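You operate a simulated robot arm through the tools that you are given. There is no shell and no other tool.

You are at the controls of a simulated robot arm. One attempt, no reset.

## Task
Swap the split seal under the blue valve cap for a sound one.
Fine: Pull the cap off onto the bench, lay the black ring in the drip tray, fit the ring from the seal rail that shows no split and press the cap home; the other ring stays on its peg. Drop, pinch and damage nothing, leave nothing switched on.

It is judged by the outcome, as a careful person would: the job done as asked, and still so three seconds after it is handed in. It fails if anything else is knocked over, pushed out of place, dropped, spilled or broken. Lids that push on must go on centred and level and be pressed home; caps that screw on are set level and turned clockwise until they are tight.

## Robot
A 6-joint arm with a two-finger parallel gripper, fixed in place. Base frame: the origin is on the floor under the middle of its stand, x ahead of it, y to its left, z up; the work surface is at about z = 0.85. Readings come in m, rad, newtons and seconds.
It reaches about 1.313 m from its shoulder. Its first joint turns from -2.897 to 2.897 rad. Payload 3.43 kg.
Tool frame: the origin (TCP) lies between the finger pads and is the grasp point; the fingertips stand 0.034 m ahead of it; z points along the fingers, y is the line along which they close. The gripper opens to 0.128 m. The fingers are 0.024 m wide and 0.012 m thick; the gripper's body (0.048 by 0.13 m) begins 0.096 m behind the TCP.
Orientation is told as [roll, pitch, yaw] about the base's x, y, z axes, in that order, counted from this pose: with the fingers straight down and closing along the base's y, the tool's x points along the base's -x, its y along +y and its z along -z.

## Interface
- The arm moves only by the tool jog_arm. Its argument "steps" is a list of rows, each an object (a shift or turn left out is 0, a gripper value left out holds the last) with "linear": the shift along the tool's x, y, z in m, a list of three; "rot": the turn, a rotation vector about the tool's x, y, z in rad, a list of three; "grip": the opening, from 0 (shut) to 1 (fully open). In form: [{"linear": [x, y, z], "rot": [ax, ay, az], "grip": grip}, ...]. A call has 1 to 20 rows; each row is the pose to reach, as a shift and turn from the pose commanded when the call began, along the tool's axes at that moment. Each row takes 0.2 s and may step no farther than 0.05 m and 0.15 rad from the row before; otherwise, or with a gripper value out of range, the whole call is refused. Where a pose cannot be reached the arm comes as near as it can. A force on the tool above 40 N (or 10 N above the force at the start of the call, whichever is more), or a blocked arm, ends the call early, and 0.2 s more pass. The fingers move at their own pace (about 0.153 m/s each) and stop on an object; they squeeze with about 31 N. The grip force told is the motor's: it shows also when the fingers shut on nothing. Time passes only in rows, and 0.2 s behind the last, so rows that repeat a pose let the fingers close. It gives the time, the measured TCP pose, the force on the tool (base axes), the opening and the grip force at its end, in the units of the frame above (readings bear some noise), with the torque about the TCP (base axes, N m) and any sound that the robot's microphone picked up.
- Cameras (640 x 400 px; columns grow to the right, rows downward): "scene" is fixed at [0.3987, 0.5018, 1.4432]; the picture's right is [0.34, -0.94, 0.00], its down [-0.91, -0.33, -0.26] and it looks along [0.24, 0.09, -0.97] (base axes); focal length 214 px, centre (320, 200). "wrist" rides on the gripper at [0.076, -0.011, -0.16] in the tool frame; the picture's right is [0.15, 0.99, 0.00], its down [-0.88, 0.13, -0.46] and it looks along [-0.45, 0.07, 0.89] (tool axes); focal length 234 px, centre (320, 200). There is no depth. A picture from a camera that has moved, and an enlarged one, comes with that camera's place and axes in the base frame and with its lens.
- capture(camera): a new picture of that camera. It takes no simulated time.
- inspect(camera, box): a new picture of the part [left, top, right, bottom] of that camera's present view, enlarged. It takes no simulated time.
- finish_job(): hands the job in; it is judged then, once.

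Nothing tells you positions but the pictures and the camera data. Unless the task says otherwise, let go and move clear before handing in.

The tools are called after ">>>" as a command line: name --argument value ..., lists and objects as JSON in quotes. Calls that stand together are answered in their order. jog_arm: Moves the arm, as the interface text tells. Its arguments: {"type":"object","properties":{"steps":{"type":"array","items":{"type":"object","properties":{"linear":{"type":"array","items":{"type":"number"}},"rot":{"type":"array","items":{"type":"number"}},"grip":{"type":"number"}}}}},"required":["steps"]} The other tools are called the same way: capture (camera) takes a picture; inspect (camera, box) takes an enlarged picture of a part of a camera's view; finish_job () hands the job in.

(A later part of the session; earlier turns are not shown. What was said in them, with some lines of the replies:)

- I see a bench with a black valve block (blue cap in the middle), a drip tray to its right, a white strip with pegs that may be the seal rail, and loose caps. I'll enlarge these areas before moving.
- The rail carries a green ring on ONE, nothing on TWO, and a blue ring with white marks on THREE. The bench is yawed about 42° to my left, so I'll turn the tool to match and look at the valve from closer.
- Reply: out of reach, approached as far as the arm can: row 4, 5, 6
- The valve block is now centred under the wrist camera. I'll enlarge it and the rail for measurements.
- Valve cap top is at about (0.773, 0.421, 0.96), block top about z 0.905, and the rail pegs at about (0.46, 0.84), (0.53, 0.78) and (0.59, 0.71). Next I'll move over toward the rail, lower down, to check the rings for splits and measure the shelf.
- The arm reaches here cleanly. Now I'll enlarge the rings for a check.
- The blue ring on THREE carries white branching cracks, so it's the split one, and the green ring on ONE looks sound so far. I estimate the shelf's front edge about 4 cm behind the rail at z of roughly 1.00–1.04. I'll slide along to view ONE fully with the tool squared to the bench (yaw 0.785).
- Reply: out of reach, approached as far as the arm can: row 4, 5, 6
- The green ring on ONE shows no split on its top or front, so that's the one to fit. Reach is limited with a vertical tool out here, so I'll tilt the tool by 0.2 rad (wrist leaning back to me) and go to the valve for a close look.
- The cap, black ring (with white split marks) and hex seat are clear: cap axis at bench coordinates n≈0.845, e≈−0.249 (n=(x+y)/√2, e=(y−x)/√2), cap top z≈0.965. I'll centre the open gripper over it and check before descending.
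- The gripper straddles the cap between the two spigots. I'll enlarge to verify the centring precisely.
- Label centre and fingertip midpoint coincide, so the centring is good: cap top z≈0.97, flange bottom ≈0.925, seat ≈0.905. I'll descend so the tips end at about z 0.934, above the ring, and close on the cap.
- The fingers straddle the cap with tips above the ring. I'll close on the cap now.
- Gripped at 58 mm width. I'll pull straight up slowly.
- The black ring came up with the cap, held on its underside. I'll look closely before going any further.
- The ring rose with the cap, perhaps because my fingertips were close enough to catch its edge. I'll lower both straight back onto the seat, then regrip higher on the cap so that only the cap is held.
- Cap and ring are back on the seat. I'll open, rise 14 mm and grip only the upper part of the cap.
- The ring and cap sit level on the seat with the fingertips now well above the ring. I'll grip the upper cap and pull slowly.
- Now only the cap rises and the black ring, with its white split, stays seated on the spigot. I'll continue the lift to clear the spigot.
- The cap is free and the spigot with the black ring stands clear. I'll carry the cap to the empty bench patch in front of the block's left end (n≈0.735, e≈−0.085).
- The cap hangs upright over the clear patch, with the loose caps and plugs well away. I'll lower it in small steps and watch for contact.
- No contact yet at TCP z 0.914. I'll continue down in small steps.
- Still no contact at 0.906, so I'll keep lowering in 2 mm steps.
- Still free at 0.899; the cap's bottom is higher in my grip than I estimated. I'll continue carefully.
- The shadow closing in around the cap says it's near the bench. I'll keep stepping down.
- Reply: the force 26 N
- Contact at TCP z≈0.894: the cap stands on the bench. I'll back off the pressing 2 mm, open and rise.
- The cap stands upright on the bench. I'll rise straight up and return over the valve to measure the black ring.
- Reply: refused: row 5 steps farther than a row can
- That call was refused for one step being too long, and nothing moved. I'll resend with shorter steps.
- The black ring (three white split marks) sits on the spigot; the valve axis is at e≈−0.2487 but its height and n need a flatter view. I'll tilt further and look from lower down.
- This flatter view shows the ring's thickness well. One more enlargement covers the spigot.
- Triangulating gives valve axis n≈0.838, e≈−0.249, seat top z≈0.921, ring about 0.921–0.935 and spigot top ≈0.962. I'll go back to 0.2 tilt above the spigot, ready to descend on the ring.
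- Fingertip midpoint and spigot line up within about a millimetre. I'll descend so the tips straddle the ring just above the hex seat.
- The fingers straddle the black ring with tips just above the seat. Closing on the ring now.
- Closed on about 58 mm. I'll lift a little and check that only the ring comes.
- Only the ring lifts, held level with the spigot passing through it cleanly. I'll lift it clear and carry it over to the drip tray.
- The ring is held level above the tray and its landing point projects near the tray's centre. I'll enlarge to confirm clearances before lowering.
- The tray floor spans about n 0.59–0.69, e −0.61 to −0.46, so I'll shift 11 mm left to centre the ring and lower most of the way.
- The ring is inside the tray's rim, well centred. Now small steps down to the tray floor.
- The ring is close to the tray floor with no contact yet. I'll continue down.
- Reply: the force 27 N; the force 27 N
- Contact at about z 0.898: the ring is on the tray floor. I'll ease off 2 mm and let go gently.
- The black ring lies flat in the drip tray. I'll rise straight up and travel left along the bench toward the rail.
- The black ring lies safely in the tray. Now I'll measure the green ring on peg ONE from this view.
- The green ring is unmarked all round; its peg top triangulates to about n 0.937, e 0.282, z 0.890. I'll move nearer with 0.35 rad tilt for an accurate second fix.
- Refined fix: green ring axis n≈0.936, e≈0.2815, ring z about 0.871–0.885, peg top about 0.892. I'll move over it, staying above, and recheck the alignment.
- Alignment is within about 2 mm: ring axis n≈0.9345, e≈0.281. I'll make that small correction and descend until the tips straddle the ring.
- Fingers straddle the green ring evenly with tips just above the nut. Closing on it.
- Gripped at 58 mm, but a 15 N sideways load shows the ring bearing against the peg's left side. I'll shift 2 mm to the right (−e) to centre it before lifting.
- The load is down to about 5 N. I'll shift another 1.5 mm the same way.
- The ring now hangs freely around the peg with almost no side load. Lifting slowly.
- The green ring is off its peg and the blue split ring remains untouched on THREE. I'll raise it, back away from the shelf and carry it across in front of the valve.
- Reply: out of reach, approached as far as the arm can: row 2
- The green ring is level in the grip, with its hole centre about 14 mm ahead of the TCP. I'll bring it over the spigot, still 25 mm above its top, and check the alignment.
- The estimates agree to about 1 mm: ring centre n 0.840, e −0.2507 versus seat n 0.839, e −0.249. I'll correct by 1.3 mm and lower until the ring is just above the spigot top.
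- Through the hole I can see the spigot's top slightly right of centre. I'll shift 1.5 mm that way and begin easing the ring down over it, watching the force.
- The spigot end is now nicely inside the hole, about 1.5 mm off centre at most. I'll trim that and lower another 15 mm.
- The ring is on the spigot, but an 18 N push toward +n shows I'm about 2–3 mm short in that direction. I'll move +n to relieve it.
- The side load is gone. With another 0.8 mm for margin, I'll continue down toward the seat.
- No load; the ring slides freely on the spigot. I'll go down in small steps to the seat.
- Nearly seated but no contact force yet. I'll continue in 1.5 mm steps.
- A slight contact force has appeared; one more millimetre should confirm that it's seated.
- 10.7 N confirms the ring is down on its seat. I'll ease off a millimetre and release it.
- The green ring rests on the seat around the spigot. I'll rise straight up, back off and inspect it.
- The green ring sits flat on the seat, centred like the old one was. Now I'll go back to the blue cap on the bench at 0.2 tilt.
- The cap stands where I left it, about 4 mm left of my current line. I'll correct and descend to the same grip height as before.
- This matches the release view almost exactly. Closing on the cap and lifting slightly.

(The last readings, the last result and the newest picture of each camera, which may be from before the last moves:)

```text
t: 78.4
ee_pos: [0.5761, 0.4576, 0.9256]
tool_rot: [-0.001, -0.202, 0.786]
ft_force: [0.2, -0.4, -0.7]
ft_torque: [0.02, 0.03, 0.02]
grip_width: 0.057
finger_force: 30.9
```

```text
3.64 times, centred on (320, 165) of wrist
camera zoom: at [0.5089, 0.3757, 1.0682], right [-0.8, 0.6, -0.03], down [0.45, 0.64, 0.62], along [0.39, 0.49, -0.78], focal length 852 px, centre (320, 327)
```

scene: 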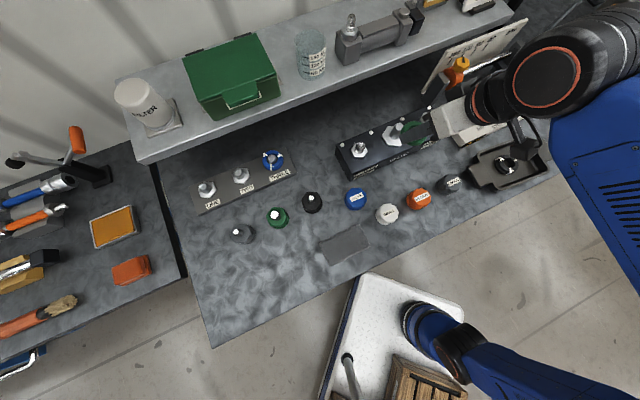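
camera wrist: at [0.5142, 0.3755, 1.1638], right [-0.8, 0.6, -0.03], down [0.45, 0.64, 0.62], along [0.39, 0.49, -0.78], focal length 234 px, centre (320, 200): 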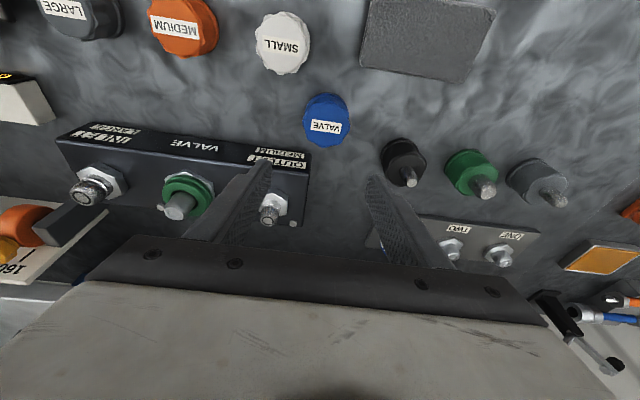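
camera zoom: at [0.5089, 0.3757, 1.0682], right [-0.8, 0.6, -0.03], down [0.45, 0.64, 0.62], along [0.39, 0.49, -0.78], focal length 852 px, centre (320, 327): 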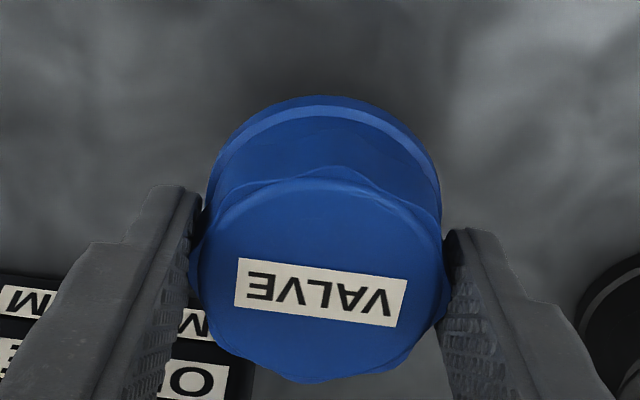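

The cap is gripped just as before. I'll lift it, bring it across and over the valve to the same line it came off on.

>>> jog_arm --steps '[{"linear": [-0.008, 0, -0.0392], "grip": 0.3}, {"linear": [-0.016, 0, -0.0784], "grip": 0.3}, {"linear": [-0.024, 0, -0.1176], "grip": 0.3}, {"linear": [-0.024, -0.045, -0.1176], "grip": 0.3}, {"linear": [-0.024, -0.09, -0.1176], "grip": 0.3}, {"linear": [-0.024, -0.135, -0.1176], "grip": 0.3}, {"linear": [-0.024, -0.1676, -0.1176], "grip": 0.3}, {"linear": [-0.0632, -0.1676, -0.1096], "grip": 0.3}, {"linear": [-0.1024, -0.1676, -0.1016], "grip": 0.3}, {"linear": [-0.129, -0.1676, -0.0962], "grip": 0.3}, {"linear": [-0.129, -0.1676, -0.0962], "grip": 0.3}]'

>>> capture --camera "wrist"

>>> inspect --camera "wrist" --box '[220, 90, 420, 215]'

>>> inspect --camera "scene" --box '[340, 80, 460, 155]'

```text
t: 80.8
ee_pos: [0.77, 0.4178, 1.0473]
tool_rot: [-0.001, -0.201, 0.785]
ft_force: [-0.4, -0.9, 0.3]
ft_torque: [0.0, -0.02, 0.01]
grip_width: 0.0571
finger_force: 31.2
```

```text
taken
camera wrist: at [0.7031, 0.335, 1.1891], right [-0.8, 0.6, -0.03], down [0.45, 0.64, 0.62], along [0.39, 0.49, -0.78], focal length 234 px, centre (320, 200)
```

wrist: 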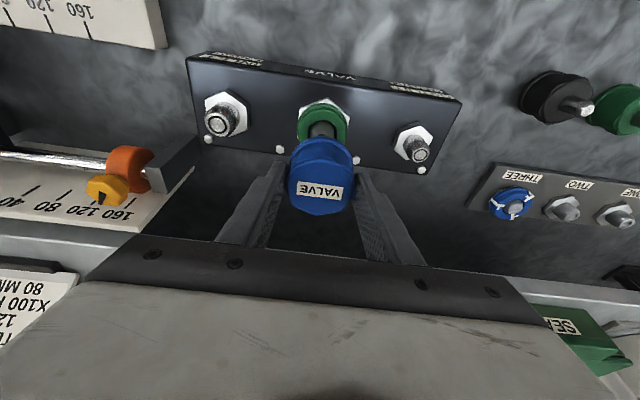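

```text
3.20 times, centred on (320, 152) of wrist
camera zoom: at [0.7031, 0.335, 1.1891], right [-0.8, 0.6, -0.03], down [0.45, 0.64, 0.62], along [0.39, 0.49, -0.78], focal length 749 px, centre (320, 352)
```

zoom: 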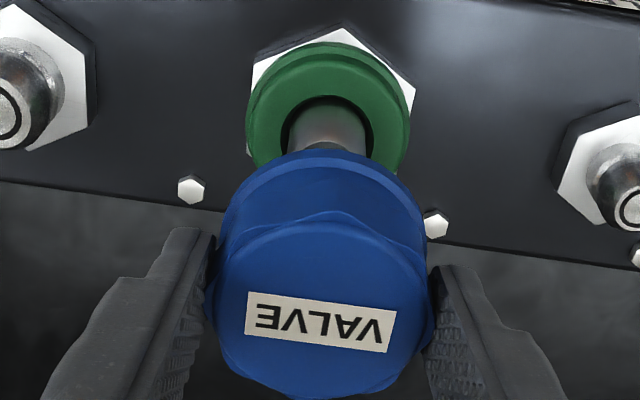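

```text
5.33 times, centred on (400, 118) of scene
camera zoom: at [0.3987, 0.5018, 1.4432], right [0.34, -0.94, 0.0], down [-0.91, -0.33, -0.26], along [0.24, 0.09, -0.97], focal length 1144 px, centre (-107, 640)
```

zoom: 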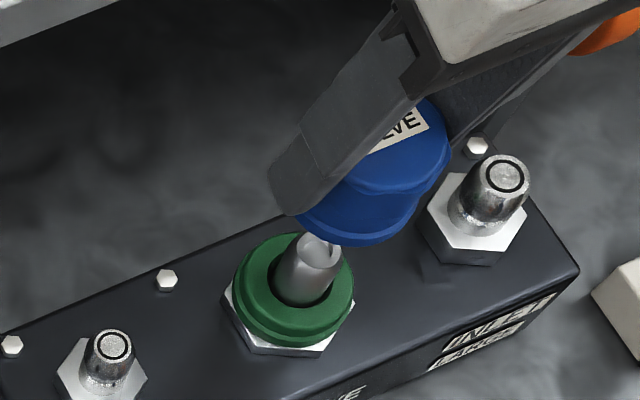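

I'm about 1.5 mm off the line the cap came up on; I'll trim that and lower to just above the spigot's tip.

>>> jog_arm --steps '[{"linear": [0.0013, -0.0017, -0.0003], "grip": 0.3}, {"linear": [0.0053, -0.0017, 0.0193], "grip": 0.3}, {"linear": [0.0083, -0.0017, 0.034], "grip": 0.3}, {"linear": [0.0083, -0.0017, 0.034], "grip": 0.3}]'

>>> inspect --camera "wrist" --box '[220, 90, 420, 215]'

>>> inspect --camera "scene" --box '[360, 100, 440, 150]'

```text
t: 81.8
ee_pos: [0.7705, 0.4155, 1.0104]
tool_rot: [0.0, -0.202, 0.785]
ft_force: [1.1, -0.2, -0.1]
ft_torque: [-0.03, 0.01, -0.02]
grip_width: 0.0573
finger_force: 31.3
```

```text
3.20 times, centred on (320, 152) of wrist
camera zoom: at [0.7027, 0.3331, 1.1529], right [-0.8, 0.6, -0.03], down [0.45, 0.64, 0.62], along [0.39, 0.49, -0.78], focal length 749 px, centre (320, 352)
```

zoom: 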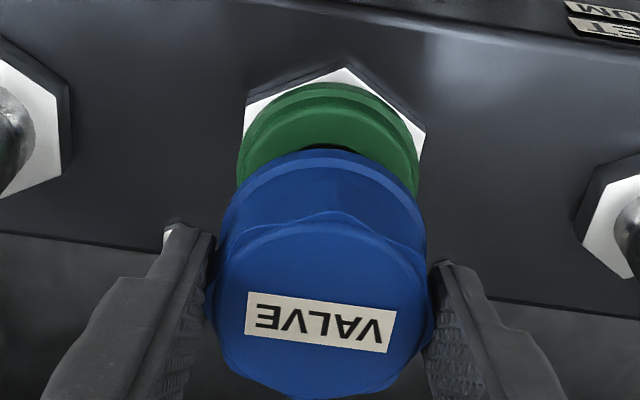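

```text
8.00 times, centred on (400, 125) of scene
camera zoom: at [0.3987, 0.5018, 1.4432], right [0.34, -0.94, 0.0], down [-0.91, -0.33, -0.26], along [0.24, 0.09, -0.97], focal length 1716 px, centre (-320, 800)
```

zoom: 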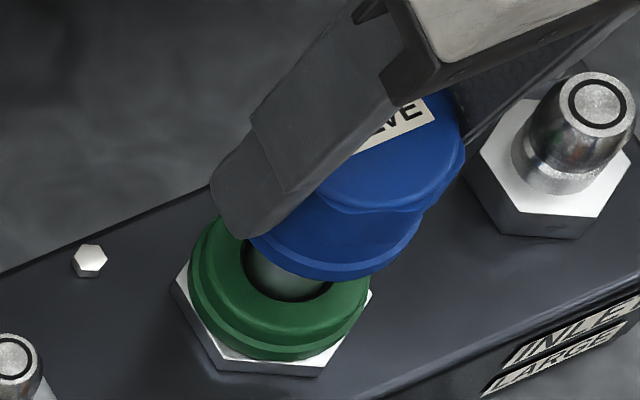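

Position now matches the removal line within half a millimetre. Lowering in stages with force checks.

>>> jog_arm --steps '[{"linear": [0.001, 0, 0.0049], "grip": 0.3}, {"linear": [0.002, 0, 0.0098], "grip": 0.3}, {"linear": [0.002, 0, 0.0098], "grip": 0.3}]'

```text
t: 82.6
ee_pos: [0.771, 0.4154, 1.0008]
tool_rot: [0.0, -0.199, 0.785]
ft_force: [0.3, 0.0, -0.5]
ft_torque: [-0.01, 0.01, 0.0]
grip_width: 0.0571
finger_force: 30.3
```

>>> jog_arm --steps '[{"linear": [0.001, 0, 0.0049], "grip": 0.3}, {"linear": [0.0016, 0, 0.0078], "grip": 0.3}, {"linear": [0.0016, 0, 0.0078], "grip": 0.3}]'

>>> inspect --camera "wrist" --box '[220, 90, 420, 215]'

>>> inspect --camera "scene" --box '[360, 100, 440, 150]'

```text
t: 83.4
ee_pos: [0.7707, 0.4155, 0.9925]
tool_rot: [0.0, -0.2, 0.785]
ft_force: [-6.3, 4.9, 1.4]
ft_torque: [0.24, 0.28, 0.03]
grip_width: 0.0569
finger_force: 30.6
```

```text
3.20 times, centred on (320, 152) of wrist
camera zoom: at [0.7033, 0.3322, 1.1341], right [-0.8, 0.6, -0.03], down [0.45, 0.64, 0.62], along [0.39, 0.49, -0.78], focal length 749 px, centre (320, 352)
```

zoom: 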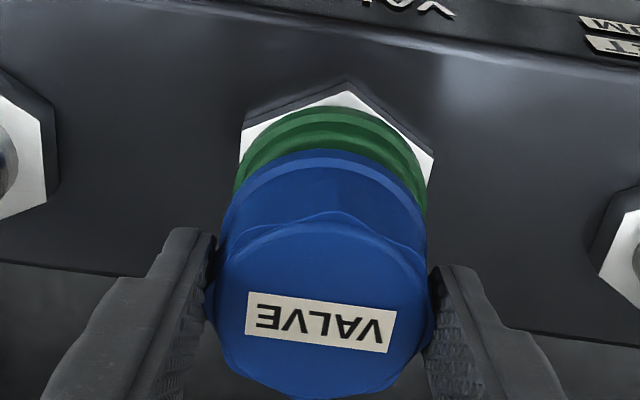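

```text
8.00 times, centred on (400, 125) of scene
camera zoom: at [0.3987, 0.5018, 1.4432], right [0.34, -0.94, 0.0], down [-0.91, -0.33, -0.26], along [0.24, 0.09, -0.97], focal length 1716 px, centre (-320, 800)
```

zoom: 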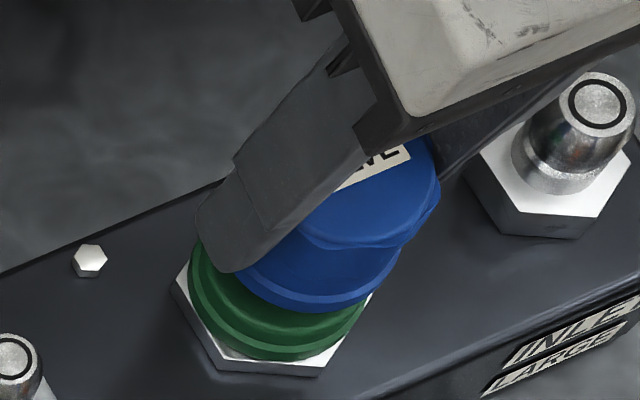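

A side load of 8 N toward +e has appeared, so I'll shift about 1 mm that way before going on.

>>> jog_arm --steps '[{"linear": [0, 0.001, 0], "grip": 0.3}, {"linear": [0, 0.001, 0], "grip": 0.3}]'

```text
t: 84.0
ee_pos: [0.7707, 0.4144, 0.9901]
tool_rot: [0.0, -0.2, 0.786]
ft_force: [-3.7, 3.0, 1.3]
ft_torque: [0.13, 0.13, 0.01]
grip_width: 0.0569
finger_force: 30.8
```

>>> jog_arm --steps '[{"linear": [0, 0.001, 0], "grip": 0.3}, {"linear": [0, 0.001, 0], "grip": 0.3}]'

```text
t: 84.6
ee_pos: [0.7713, 0.4167, 0.9923]
tool_rot: [0.002, -0.201, 0.786]
ft_force: [0.5, -0.3, -1.9]
ft_torque: [0.01, -0.02, 0.02]
grip_width: 0.0572
finger_force: 31.4
```

Side load gone. Continuing down toward the ring.

>>> jog_arm --steps '[{"linear": [0.0008, 0.0003, 0.0039], "grip": 0.3}, {"linear": [0.0014, 0.0003, 0.0069], "grip": 0.3}, {"linear": [0.0014, 0.0003, 0.0069], "grip": 0.3}]'

>>> inspect --camera "wrist" --box '[220, 90, 420, 215]'

```text
t: 85.4
ee_pos: [0.7692, 0.4155, 0.984]
tool_rot: [-0.002, -0.201, 0.786]
ft_force: [0.0, -0.6, -1.2]
ft_torque: [-0.03, 0.03, 0.03]
grip_width: 0.0574
finger_force: 30.6
```

```text
3.20 times, centred on (320, 152) of wrist
camera zoom: at [0.7021, 0.3334, 1.1262], right [-0.8, 0.6, -0.03], down [0.45, 0.64, 0.62], along [0.39, 0.49, -0.78], focal length 749 px, centre (320, 352)
```

zoom: 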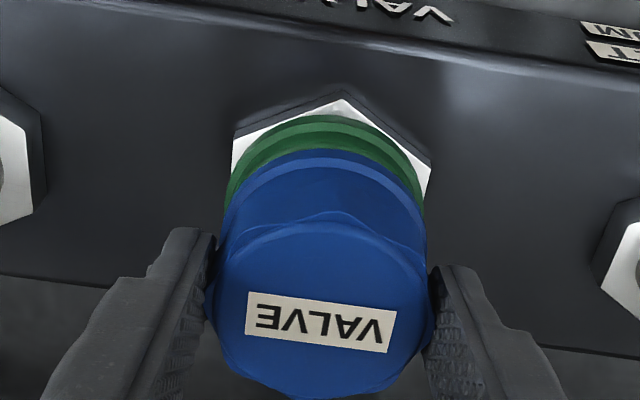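

>>> jog_arm --steps '[{"linear": [0.0004, 0, 0.002], "grip": 0.3}]'

>>> jog_arm --steps '[{"linear": [0.0004, 0, 0.002], "grip": 0.3}]'

```text
t: 85.8
ee_pos: [0.7703, 0.4152, 0.982]
tool_rot: [-0.001, -0.202, 0.785]
ft_force: [-0.3, -0.1, 1.1]
ft_torque: [0.01, -0.05, 0.01]
grip_width: 0.0571
finger_force: 30.9
```

```text
t: 86.2
ee_pos: [0.7695, 0.4169, 0.9818]
tool_rot: [0.0, -0.204, 0.786]
ft_force: [2.0, 3.4, 7.6]
ft_torque: [0.2, -0.16, -0.04]
grip_width: 0.0571
finger_force: 30.9
```

Contact at about z 0.981. Now I'll press home in 1 mm steps.

>>> jog_arm --steps '[{"linear": [0.0003, 0, 0.0013], "grip": 0.3}]'

>>> inspect --camera "wrist" --box '[220, 90, 420, 215]'

>>> inspect --camera "scene" --box '[360, 100, 440, 150]'

```text
t: 86.6
ee_pos: [0.7699, 0.4166, 0.9799]
tool_rot: [0.0, -0.201, 0.786]
ft_force: [3.3, 3.4, 7.5]
ft_torque: [0.17, -0.2, 0.01]
grip_width: 0.0569
finger_force: 31.1
```

```text
3.20 times, centred on (320, 152) of wrist
camera zoom: at [0.7021, 0.3332, 1.1217], right [-0.8, 0.6, -0.03], down [0.45, 0.64, 0.62], along [0.39, 0.49, -0.78], focal length 749 px, centre (320, 352)
```

zoom: 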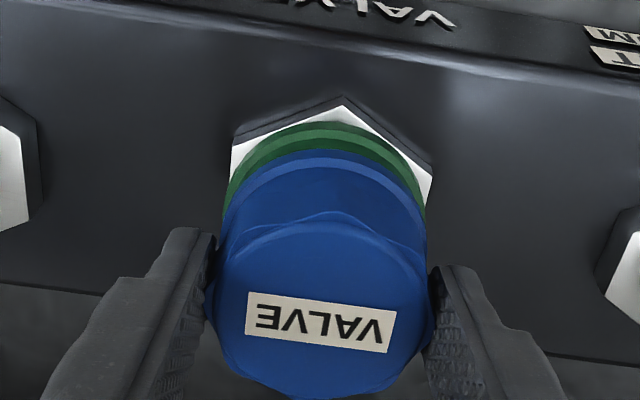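

```text
8.00 times, centred on (400, 125) of scene
camera zoom: at [0.3987, 0.5018, 1.4432], right [0.34, -0.94, 0.0], down [-0.91, -0.33, -0.26], along [0.24, 0.09, -0.97], focal length 1716 px, centre (-320, 800)
```

zoom: 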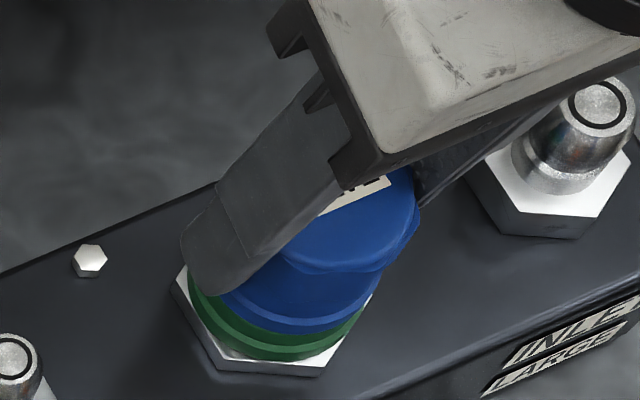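

The cap is right down near the ring, with about 7.5 N so far. Pressing further.

>>> jog_arm --steps '[{"linear": [0.0002, 0, 0.001], "grip": 0.3}]'

>>> jog_arm --steps '[{"linear": [0.0002, 0, 0.001], "grip": 0.3}]'

```text
t: 87.0
ee_pos: [0.769, 0.4174, 0.9801]
tool_rot: [0.001, -0.206, 0.784]
ft_force: [4.0, 5.3, 18.6]
ft_torque: [0.14, -0.12, -0.02]
grip_width: 0.0569
finger_force: 31.4
```

```text
t: 87.4
ee_pos: [0.7692, 0.4152, 0.9777]
tool_rot: [0.001, -0.204, 0.785]
ft_force: [1.7, 4.8, 25.7]
ft_torque: [0.11, -0.08, 0.02]
grip_width: 0.0573
finger_force: 31.0
```

The press reached about 26 N, which is the grip's slip limit, so I'll release the cap, check it's level, then press on its top with closed fingers.

>>> jog_arm --steps '[{"linear": [-0.0002, 0, -0.001], "grip": 0.3}, {"linear": [-0.0002, 0, -0.001], "grip": 0.48}, {"linear": [-0.0002, 0, -0.001], "grip": 0.6}, {"linear": [-0.0002, 0, -0.001], "grip": 0.65}, {"linear": [-0.0002, 0, -0.001], "grip": 0.65}]'

>>> inspect --camera "wrist" --box '[220, 90, 420, 215]'

>>> jog_arm --steps '[{"linear": [-0.004, 0, -0.0196]}, {"linear": [-0.01, 0, -0.049]}, {"linear": [-0.014, 0, -0.0686]}, {"linear": [-0.014, 0, -0.0686]}]'

>>> inspect --camera "wrist" --box '[240, 90, 400, 190]'

>>> inspect --camera "scene" --box '[360, 100, 440, 150]'

```text
t: 88.6
ee_pos: [0.7703, 0.415, 0.9791]
tool_rot: [0.0, -0.2, 0.784]
ft_force: [-0.6, 0.5, 0.5]
ft_torque: [0.01, 0.01, 0.0]
grip_width: 0.0835
finger_force: 0.0
```

```text
3.20 times, centred on (320, 152) of wrist
camera zoom: at [0.7021, 0.3332, 1.1208], right [-0.8, 0.6, -0.03], down [0.45, 0.64, 0.62], along [0.39, 0.49, -0.78], focal length 749 px, centre (320, 352)
```

zoom: 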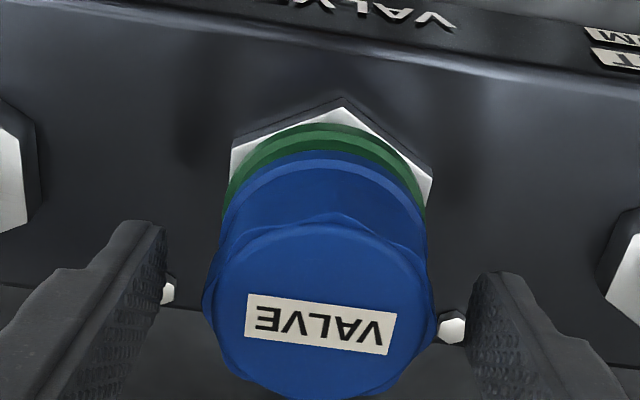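

```text
t: 89.6
ee_pos: [0.7695, 0.4164, 1.0503]
tool_rot: [0.001, -0.201, 0.786]
ft_force: [0.0, -0.1, 0.0]
ft_torque: [-0.01, -0.01, -0.02]
grip_width: 0.0835
finger_force: 0.1
```

```text
4.00 times, centred on (320, 140) of wrist
camera zoom: at [0.7021, 0.3343, 1.1912], right [-0.8, 0.6, -0.03], down [0.45, 0.64, 0.62], along [0.39, 0.49, -0.78], focal length 937 px, centre (320, 440)
```

zoom: 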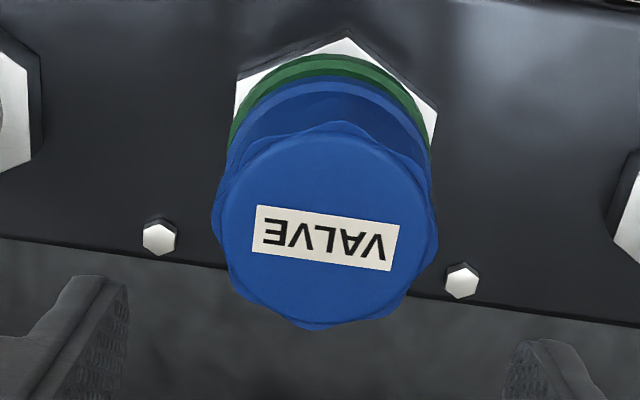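

```text
8.00 times, centred on (400, 125) of scene
camera zoom: at [0.3987, 0.5018, 1.4432], right [0.34, -0.94, 0.0], down [-0.91, -0.33, -0.26], along [0.24, 0.09, -0.97], focal length 1716 px, centre (-320, 800)
```

zoom: 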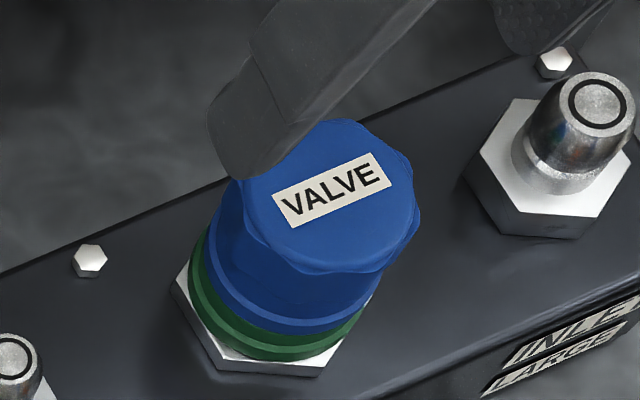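

The cap looks level and the label is back at its original image position. I'll compare with the very first view using the same box.

>>> inspect --camera "scene" --box '[320, 90, 480, 190]'

>>> capture --camera "wrist"

```text
4.00 times, centred on (400, 140) of scene
camera zoom: at [0.3987, 0.5018, 1.4432], right [0.34, -0.94, 0.0], down [-0.91, -0.33, -0.26], along [0.24, 0.09, -0.97], focal length 858 px, centre (0, 440)
```

zoom: 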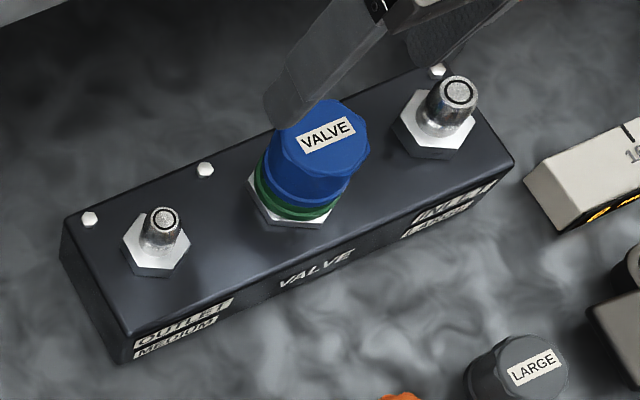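

```text
taken
camera wrist: at [0.7021, 0.3343, 1.1912], right [-0.8, 0.6, -0.03], down [0.45, 0.64, 0.62], along [0.39, 0.49, -0.78], focal length 234 px, centre (320, 200)
```

wrist: 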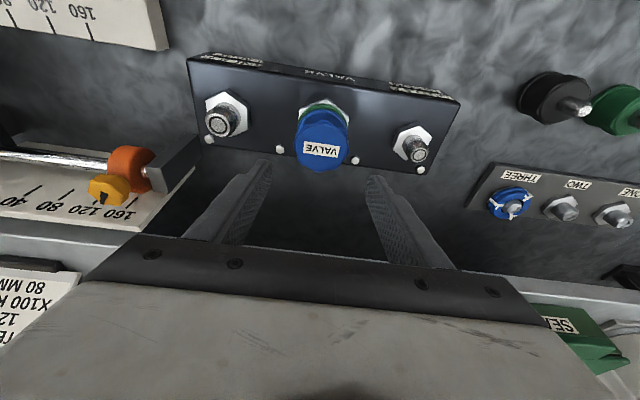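

It matches the initial view to a pixel or two. To be sure it's home I'll close the fingers and press gently on the middle of the cap's top.

>>> jog_arm --steps '[{"grip": 0.0}, {"grip": 0.0}, {"grip": 0.0}, {"linear": [-0.0059, 0, 0.0012], "grip": 0.0}, {"linear": [-0.0019, 0, 0.0208], "grip": 0.0}, {"linear": [0.0005, 0, 0.0325], "grip": 0.0}, {"linear": [0.0005, 0, 0.0325], "grip": 0.0}]'

>>> capture --camera "wrist"

>>> inspect --camera "wrist" --box '[240, 110, 400, 220]'

>>> inspect --camera "scene" --box '[360, 90, 460, 152]'

```text
t: 91.2
ee_pos: [0.7724, 0.4201, 1.0166]
tool_rot: [-0.001, -0.2, 0.786]
ft_force: [0.0, 0.2, 0.1]
ft_torque: [0.01, 0.03, -0.02]
grip_width: 0.0
finger_force: 30.4
```

```text
taken
camera wrist: at [0.7059, 0.3375, 1.1589], right [-0.8, 0.6, -0.03], down [0.45, 0.64, 0.62], along [0.39, 0.49, -0.78], focal length 234 px, centre (320, 200)
```

wrist: 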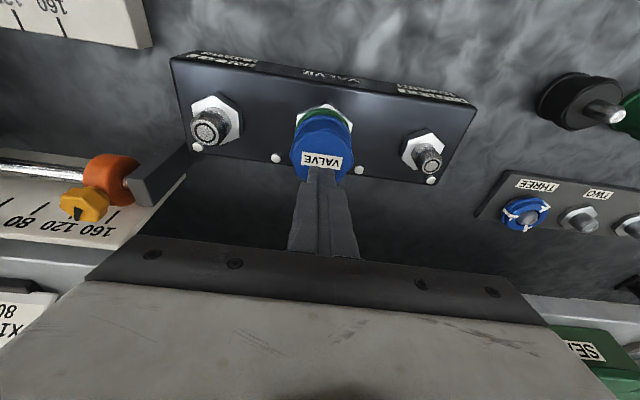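

```text
3.64 times, centred on (320, 165) of wrist
camera zoom: at [0.7059, 0.3375, 1.1589], right [-0.8, 0.6, -0.03], down [0.45, 0.64, 0.62], along [0.39, 0.49, -0.78], focal length 852 px, centre (320, 327)
```

zoom: 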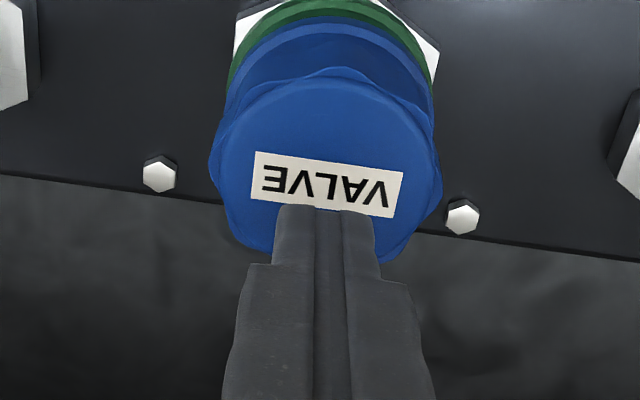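

```text
6.40 times, centred on (410, 121) of scene
camera zoom: at [0.3987, 0.5018, 1.4432], right [0.34, -0.94, 0.0], down [-0.91, -0.33, -0.26], along [0.24, 0.09, -0.97], focal length 1373 px, centre (-256, 706)
```

zoom: 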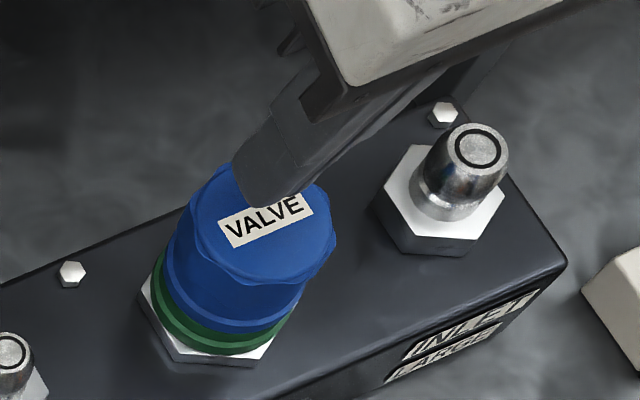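

The fingertip edge will land on the label's centre. Lowering to contact in small steps.

>>> jog_arm --steps '[{"linear": [0.001, 0, 0.0049], "grip": 0.0}]'

>>> jog_arm --steps '[{"linear": [0.0003, 0, 0.0015], "grip": 0.0}]'

>>> jog_arm --steps '[{"linear": [0.0003, 0, 0.0015], "grip": 0.0}]'

```text
t: 91.6
ee_pos: [0.7725, 0.4193, 1.0113]
tool_rot: [0.001, -0.203, 0.786]
ft_force: [-0.8, -0.1, -0.4]
ft_torque: [-0.02, 0.01, -0.02]
grip_width: 0.0001
finger_force: 30.7
```

```text
t: 92.0
ee_pos: [0.7739, 0.42, 1.0096]
tool_rot: [0.0, -0.2, 0.784]
ft_force: [-0.5, 0.0, 0.2]
ft_torque: [0.0, 0.0, -0.01]
grip_width: 0.0
finger_force: 30.9
```

```text
t: 92.4
ee_pos: [0.7728, 0.4206, 1.0092]
tool_rot: [-0.001, -0.2, 0.785]
ft_force: [-0.1, 0.8, -0.5]
ft_torque: [-0.01, -0.01, 0.01]
grip_width: 0.0
finger_force: 30.9
```

>>> jog_arm --steps '[{"linear": [0.0003, 0, 0.0015], "grip": 0.0}]'

>>> jog_arm --steps '[{"linear": [0.0003, 0, 0.0015], "grip": 0.0}]'

```text
t: 92.8
ee_pos: [0.7732, 0.4207, 1.0078]
tool_rot: [0.0, -0.203, 0.786]
ft_force: [1.4, 1.3, 4.6]
ft_torque: [0.02, 0.02, 0.01]
grip_width: 0.0002
finger_force: 30.9
```

```text
t: 93.2
ee_pos: [0.774, 0.4188, 1.0077]
tool_rot: [0.0, -0.204, 0.787]
ft_force: [2.9, 3.6, 21.3]
ft_torque: [0.03, 0.01, -0.02]
grip_width: 0.0
finger_force: 31.3
```

Contact on the cap top at z≈0.972, its original height, with 21 N. One more millimetre of press.

>>> jog_arm --steps '[{"linear": [0.0002, 0, 0.001], "grip": 0.0}]'

>>> inspect --camera "wrist" --box '[240, 90, 400, 200]'

>>> inspect --camera "scene" --box '[360, 100, 440, 150]'

```text
t: 93.6
ee_pos: [0.7727, 0.4193, 1.0061]
tool_rot: [0.0, -0.205, 0.786]
ft_force: [4.3, 4.9, 37.6]
ft_torque: [0.07, -0.02, 0.0]
grip_width: 0.0001
finger_force: 30.9
```

```text
3.64 times, centred on (320, 145) of wrist
camera zoom: at [0.7052, 0.3365, 1.1489], right [-0.8, 0.6, -0.03], down [0.45, 0.64, 0.63], along [0.39, 0.49, -0.78], focal length 852 px, centre (320, 400)
```

zoom: 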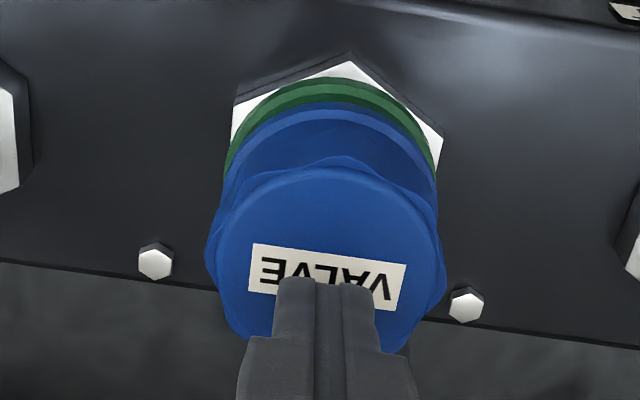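

```text
8.00 times, centred on (400, 125) of scene
camera zoom: at [0.3987, 0.5018, 1.4432], right [0.34, -0.94, 0.0], down [-0.91, -0.33, -0.26], along [0.24, 0.09, -0.97], focal length 1716 px, centre (-320, 800)
```

zoom: 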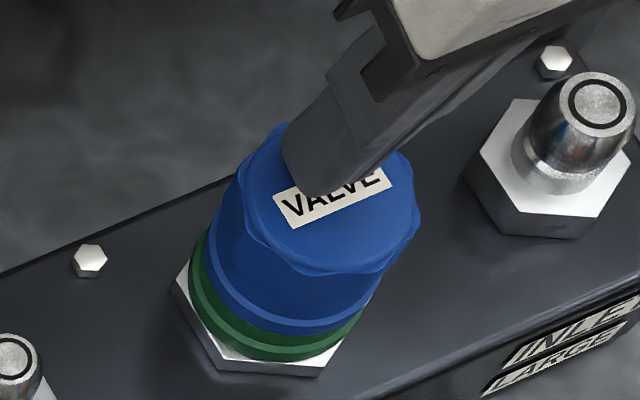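

The press rose to 38 N with no further travel, so the cap is bottomed on the new ring. I'll lift straight off and move clear.

>>> jog_arm --steps '[{"linear": [-0.001, 0, -0.0049], "grip": 0.0}, {"linear": [-0.005, 0, -0.0245], "grip": 0.0}, {"linear": [-0.01, 0, -0.049], "grip": 0.0}, {"linear": [0.0292, 0, -0.057], "grip": 0.0}, {"linear": [0.0684, 0, -0.065], "grip": 0.0}, {"linear": [0.1076, 0, -0.073], "grip": 0.3}, {"linear": [0.1468, 0, -0.081], "grip": 0.5}, {"linear": [0.186, 0, -0.089], "grip": 0.5}, {"linear": [0.186, 0, -0.089], "grip": 0.5}]'

>>> capture --camera "scene"

>>> capture --camera "wrist"

>>> inspect --camera "scene" --box '[320, 90, 480, 190]'

>>> inspect --camera "scene" --box '[440, 110, 600, 210]'

>>> inspect --camera "scene" --box '[180, 140, 340, 240]'

```text
t: 95.6
ee_pos: [0.6328, 0.2795, 1.0526]
tool_rot: [0.0, -0.201, 0.785]
ft_force: [-0.5, 1.0, -0.7]
ft_torque: [0.0, -0.01, -0.01]
grip_width: 0.064
finger_force: 0.1
```

```text
taken
```

scene: 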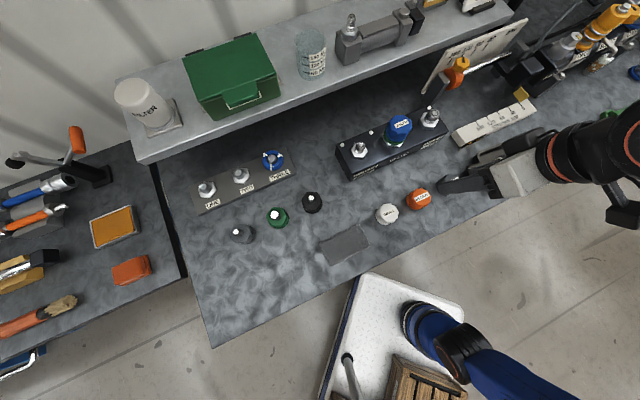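

```text
taken
camera wrist: at [0.5662, 0.1968, 1.1951], right [-0.8, 0.6, -0.03], down [0.45, 0.64, 0.62], along [0.39, 0.49, -0.78], focal length 234 px, centre (320, 200)
```

wrist: 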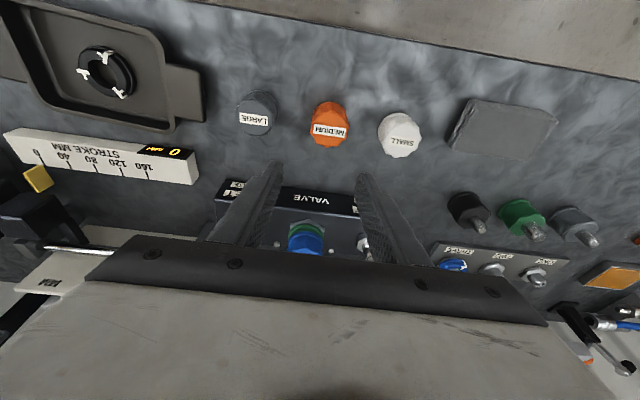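

```text
4.00 times, centred on (400, 140) of scene
camera zoom: at [0.3987, 0.5018, 1.4432], right [0.34, -0.94, 0.0], down [-0.91, -0.33, -0.26], along [0.24, 0.09, -0.97], focal length 858 px, centre (0, 440)
```

zoom: 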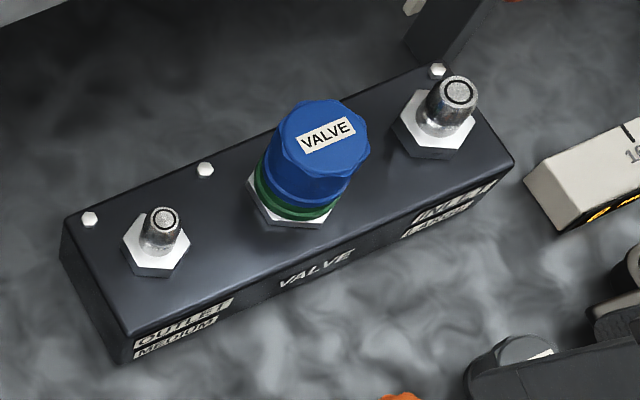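

```text
4.00 times, centred on (520, 160) of scene
camera zoom: at [0.3987, 0.5018, 1.4432], right [0.34, -0.94, 0.0], down [-0.91, -0.33, -0.26], along [0.24, 0.09, -0.97], focal length 858 px, centre (-480, 360)
```

zoom: 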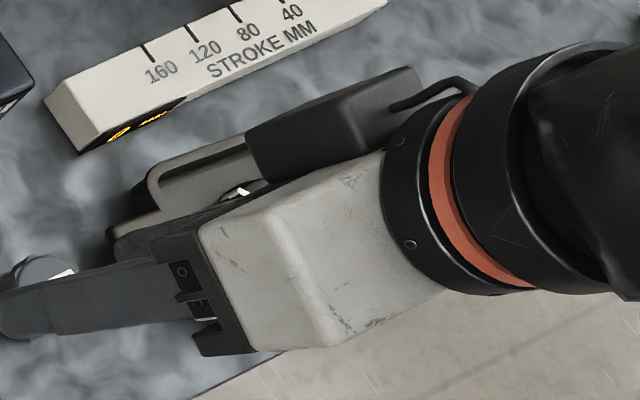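

```text
4.00 times, centred on (260, 190) of scene
camera zoom: at [0.3987, 0.5018, 1.4432], right [0.34, -0.94, 0.0], down [-0.91, -0.33, -0.26], along [0.24, 0.09, -0.97], focal length 858 px, centre (560, 240)
```

zoom: 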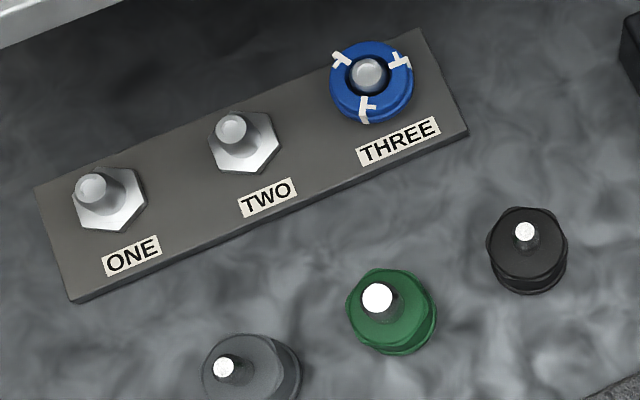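

Everything else is in place: the blue ring is still on THREE, the black ring in the tray. I'll take one flatter look at the cap to verify it's level and evenly seated.

>>> jog_arm --steps '[{"linear": [-0.0222, 0, 0.0249], "rot": [0, -0.117, 0]}, {"linear": [-0.0443, 0, 0.0498], "rot": [0, -0.234, 0]}, {"linear": [-0.0665, 0, 0.0747], "rot": [0, -0.35, 0]}, {"linear": [-0.0665, 0, 0.0747], "rot": [0, -0.35, 0]}]'

>>> capture --camera "wrist"

>>> inspect --camera "wrist" --box '[250, 130, 370, 205]'

>>> inspect --camera "wrist" --box '[250, 150, 370, 225]'

```text
t: 96.6
ee_pos: [0.6917, 0.3359, 0.9935]
tool_rot: [-0.001, -0.552, 0.786]
ft_force: [0.0, -0.2, -0.4]
ft_torque: [0.0, -0.02, 0.0]
grip_width: 0.064
finger_force: 0.0
```

```text
taken
camera wrist: at [0.5938, 0.2229, 1.0905], right [-0.79, 0.61, -0.08], down [0.27, 0.45, 0.85], along [0.55, 0.65, -0.52], focal length 234 px, centre (320, 200)
```

wrist: 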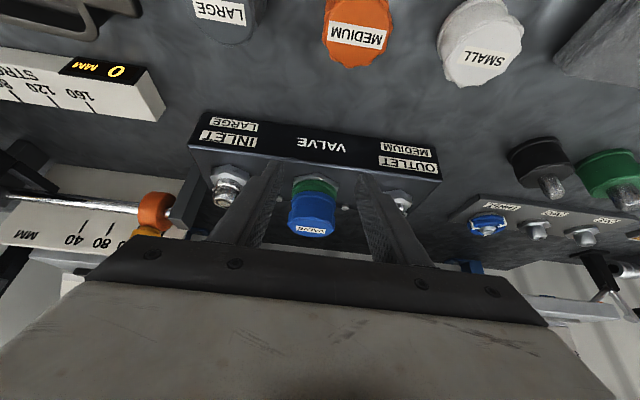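

```text
5.33 times, centred on (310, 168) of wrist
camera zoom: at [0.5938, 0.2229, 1.0905], right [-0.79, 0.61, -0.08], down [0.27, 0.45, 0.85], along [0.55, 0.65, -0.52], focal length 1249 px, centre (373, 373)
```

zoom: 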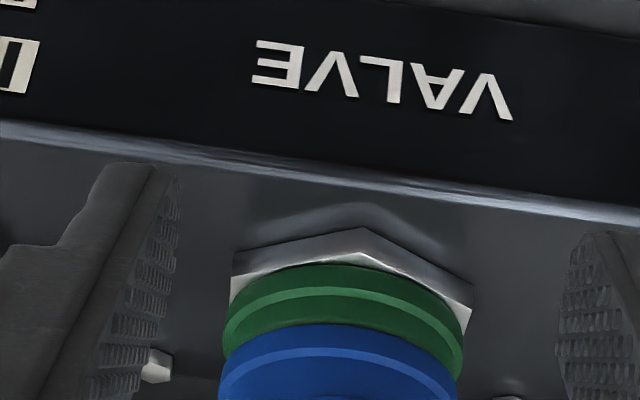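

```text
5.33 times, centred on (310, 188) of wrist
camera zoom: at [0.5938, 0.2229, 1.0905], right [-0.79, 0.61, -0.08], down [0.27, 0.45, 0.85], along [0.55, 0.65, -0.52], focal length 1249 px, centre (373, 267)
```

zoom: 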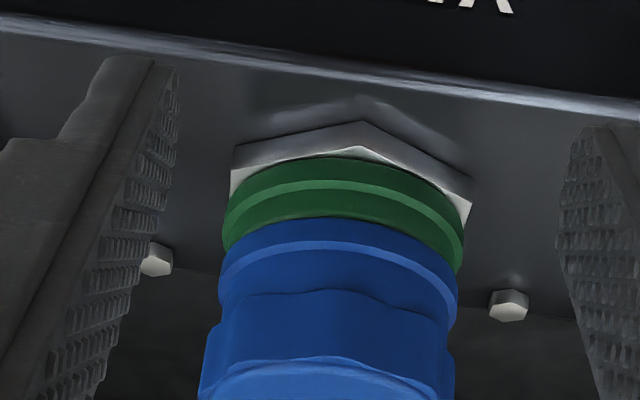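

The cap sits level and flush on the green ring, with no gap. I'll retreat clear of the work and do a last overall check.

>>> jog_arm --steps '[{"linear": [-0.0158, 0, -0.0256], "rot": [0, 0.1, 0]}, {"linear": [-0.0315, 0, -0.0511], "rot": [0, 0.2, 0]}, {"linear": [0.0111, 0, -0.0773], "rot": [0, 0.3, 0]}, {"linear": [0.0537, 0, -0.1035], "rot": [0, 0.35, 0]}, {"linear": [0.0963, 0, -0.1297], "rot": [0, 0.35, 0]}, {"linear": [0.0963, 0, -0.1297], "rot": [0, 0.35, 0]}]'

>>> capture --camera "scene"

>>> capture --camera "wrist"

>>> inspect --camera "scene" --box '[340, 90, 500, 190]'

```text
t: 98.0
ee_pos: [0.5827, 0.2289, 1.0539]
tool_rot: [0.0, -0.201, 0.786]
ft_force: [-0.1, -0.1, 0.1]
ft_torque: [-0.01, 0.03, 0.02]
grip_width: 0.0638
finger_force: 0.1
```

```text
taken
```

scene: 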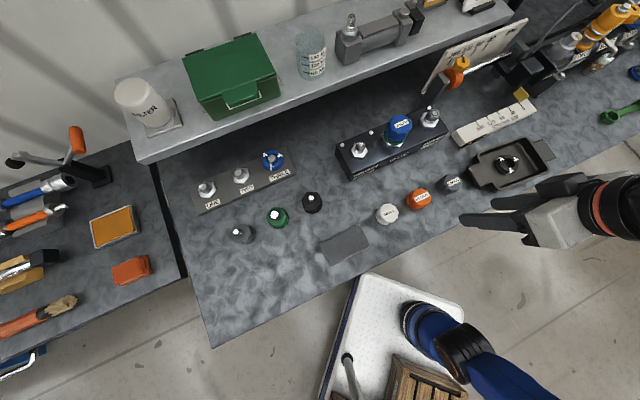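

```text
taken
camera wrist: at [0.516, 0.1456, 1.1966], right [-0.8, 0.6, -0.03], down [0.45, 0.64, 0.62], along [0.39, 0.48, -0.78], focal length 234 px, centre (320, 200)
```

wrist: 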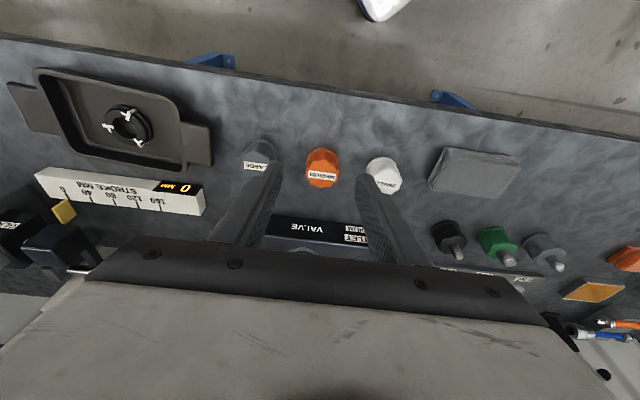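

```text
4.00 times, centred on (420, 140) of scene
camera zoom: at [0.3987, 0.5018, 1.4432], right [0.34, -0.94, 0.0], down [-0.91, -0.33, -0.26], along [0.24, 0.09, -0.97], focal length 858 px, centre (-80, 440)
```

zoom: 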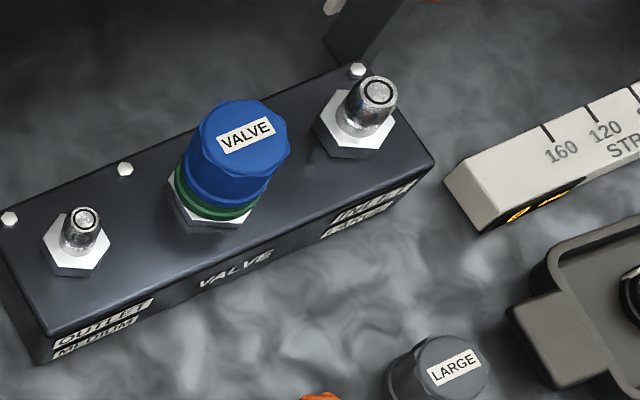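

The blue cap is pressed home and level over the green ring. The black ring lies in the drip tray, the split blue ring is still on peg THREE, nothing else has moved, and the arm is clear. Handing in.

>>> finish_job

```text
The job is handed in.
```

The seal swap is finished and handed in. The green ring from peg ONE is now under the blue valve cap, and the cap is back on, level and pressed home.

- **Old seal:** the split black ring is lying flat in the drip tray.
- **Other rail ring:** the blue ring on peg THREE has three white split marks, so I left it on its peg. The green ring had no marks on its top or visible sides.
- **Cap fit:** I pressed the cap to 38 N and it moved no further. A low side view showed no gap between cap and ring, and the cap top is back at about its original height.

On the first pull, my fingertips caught the edge of the black ring and lifted it about 7 cm along with the cap. I set both straight back on the seat, gripped higher on the cap, and it then came off alone. Nothing was dropped or damaged.

Nothing else on the bench looks moved in the final pictures, I switched nothing on, and the arm is clear of the work.
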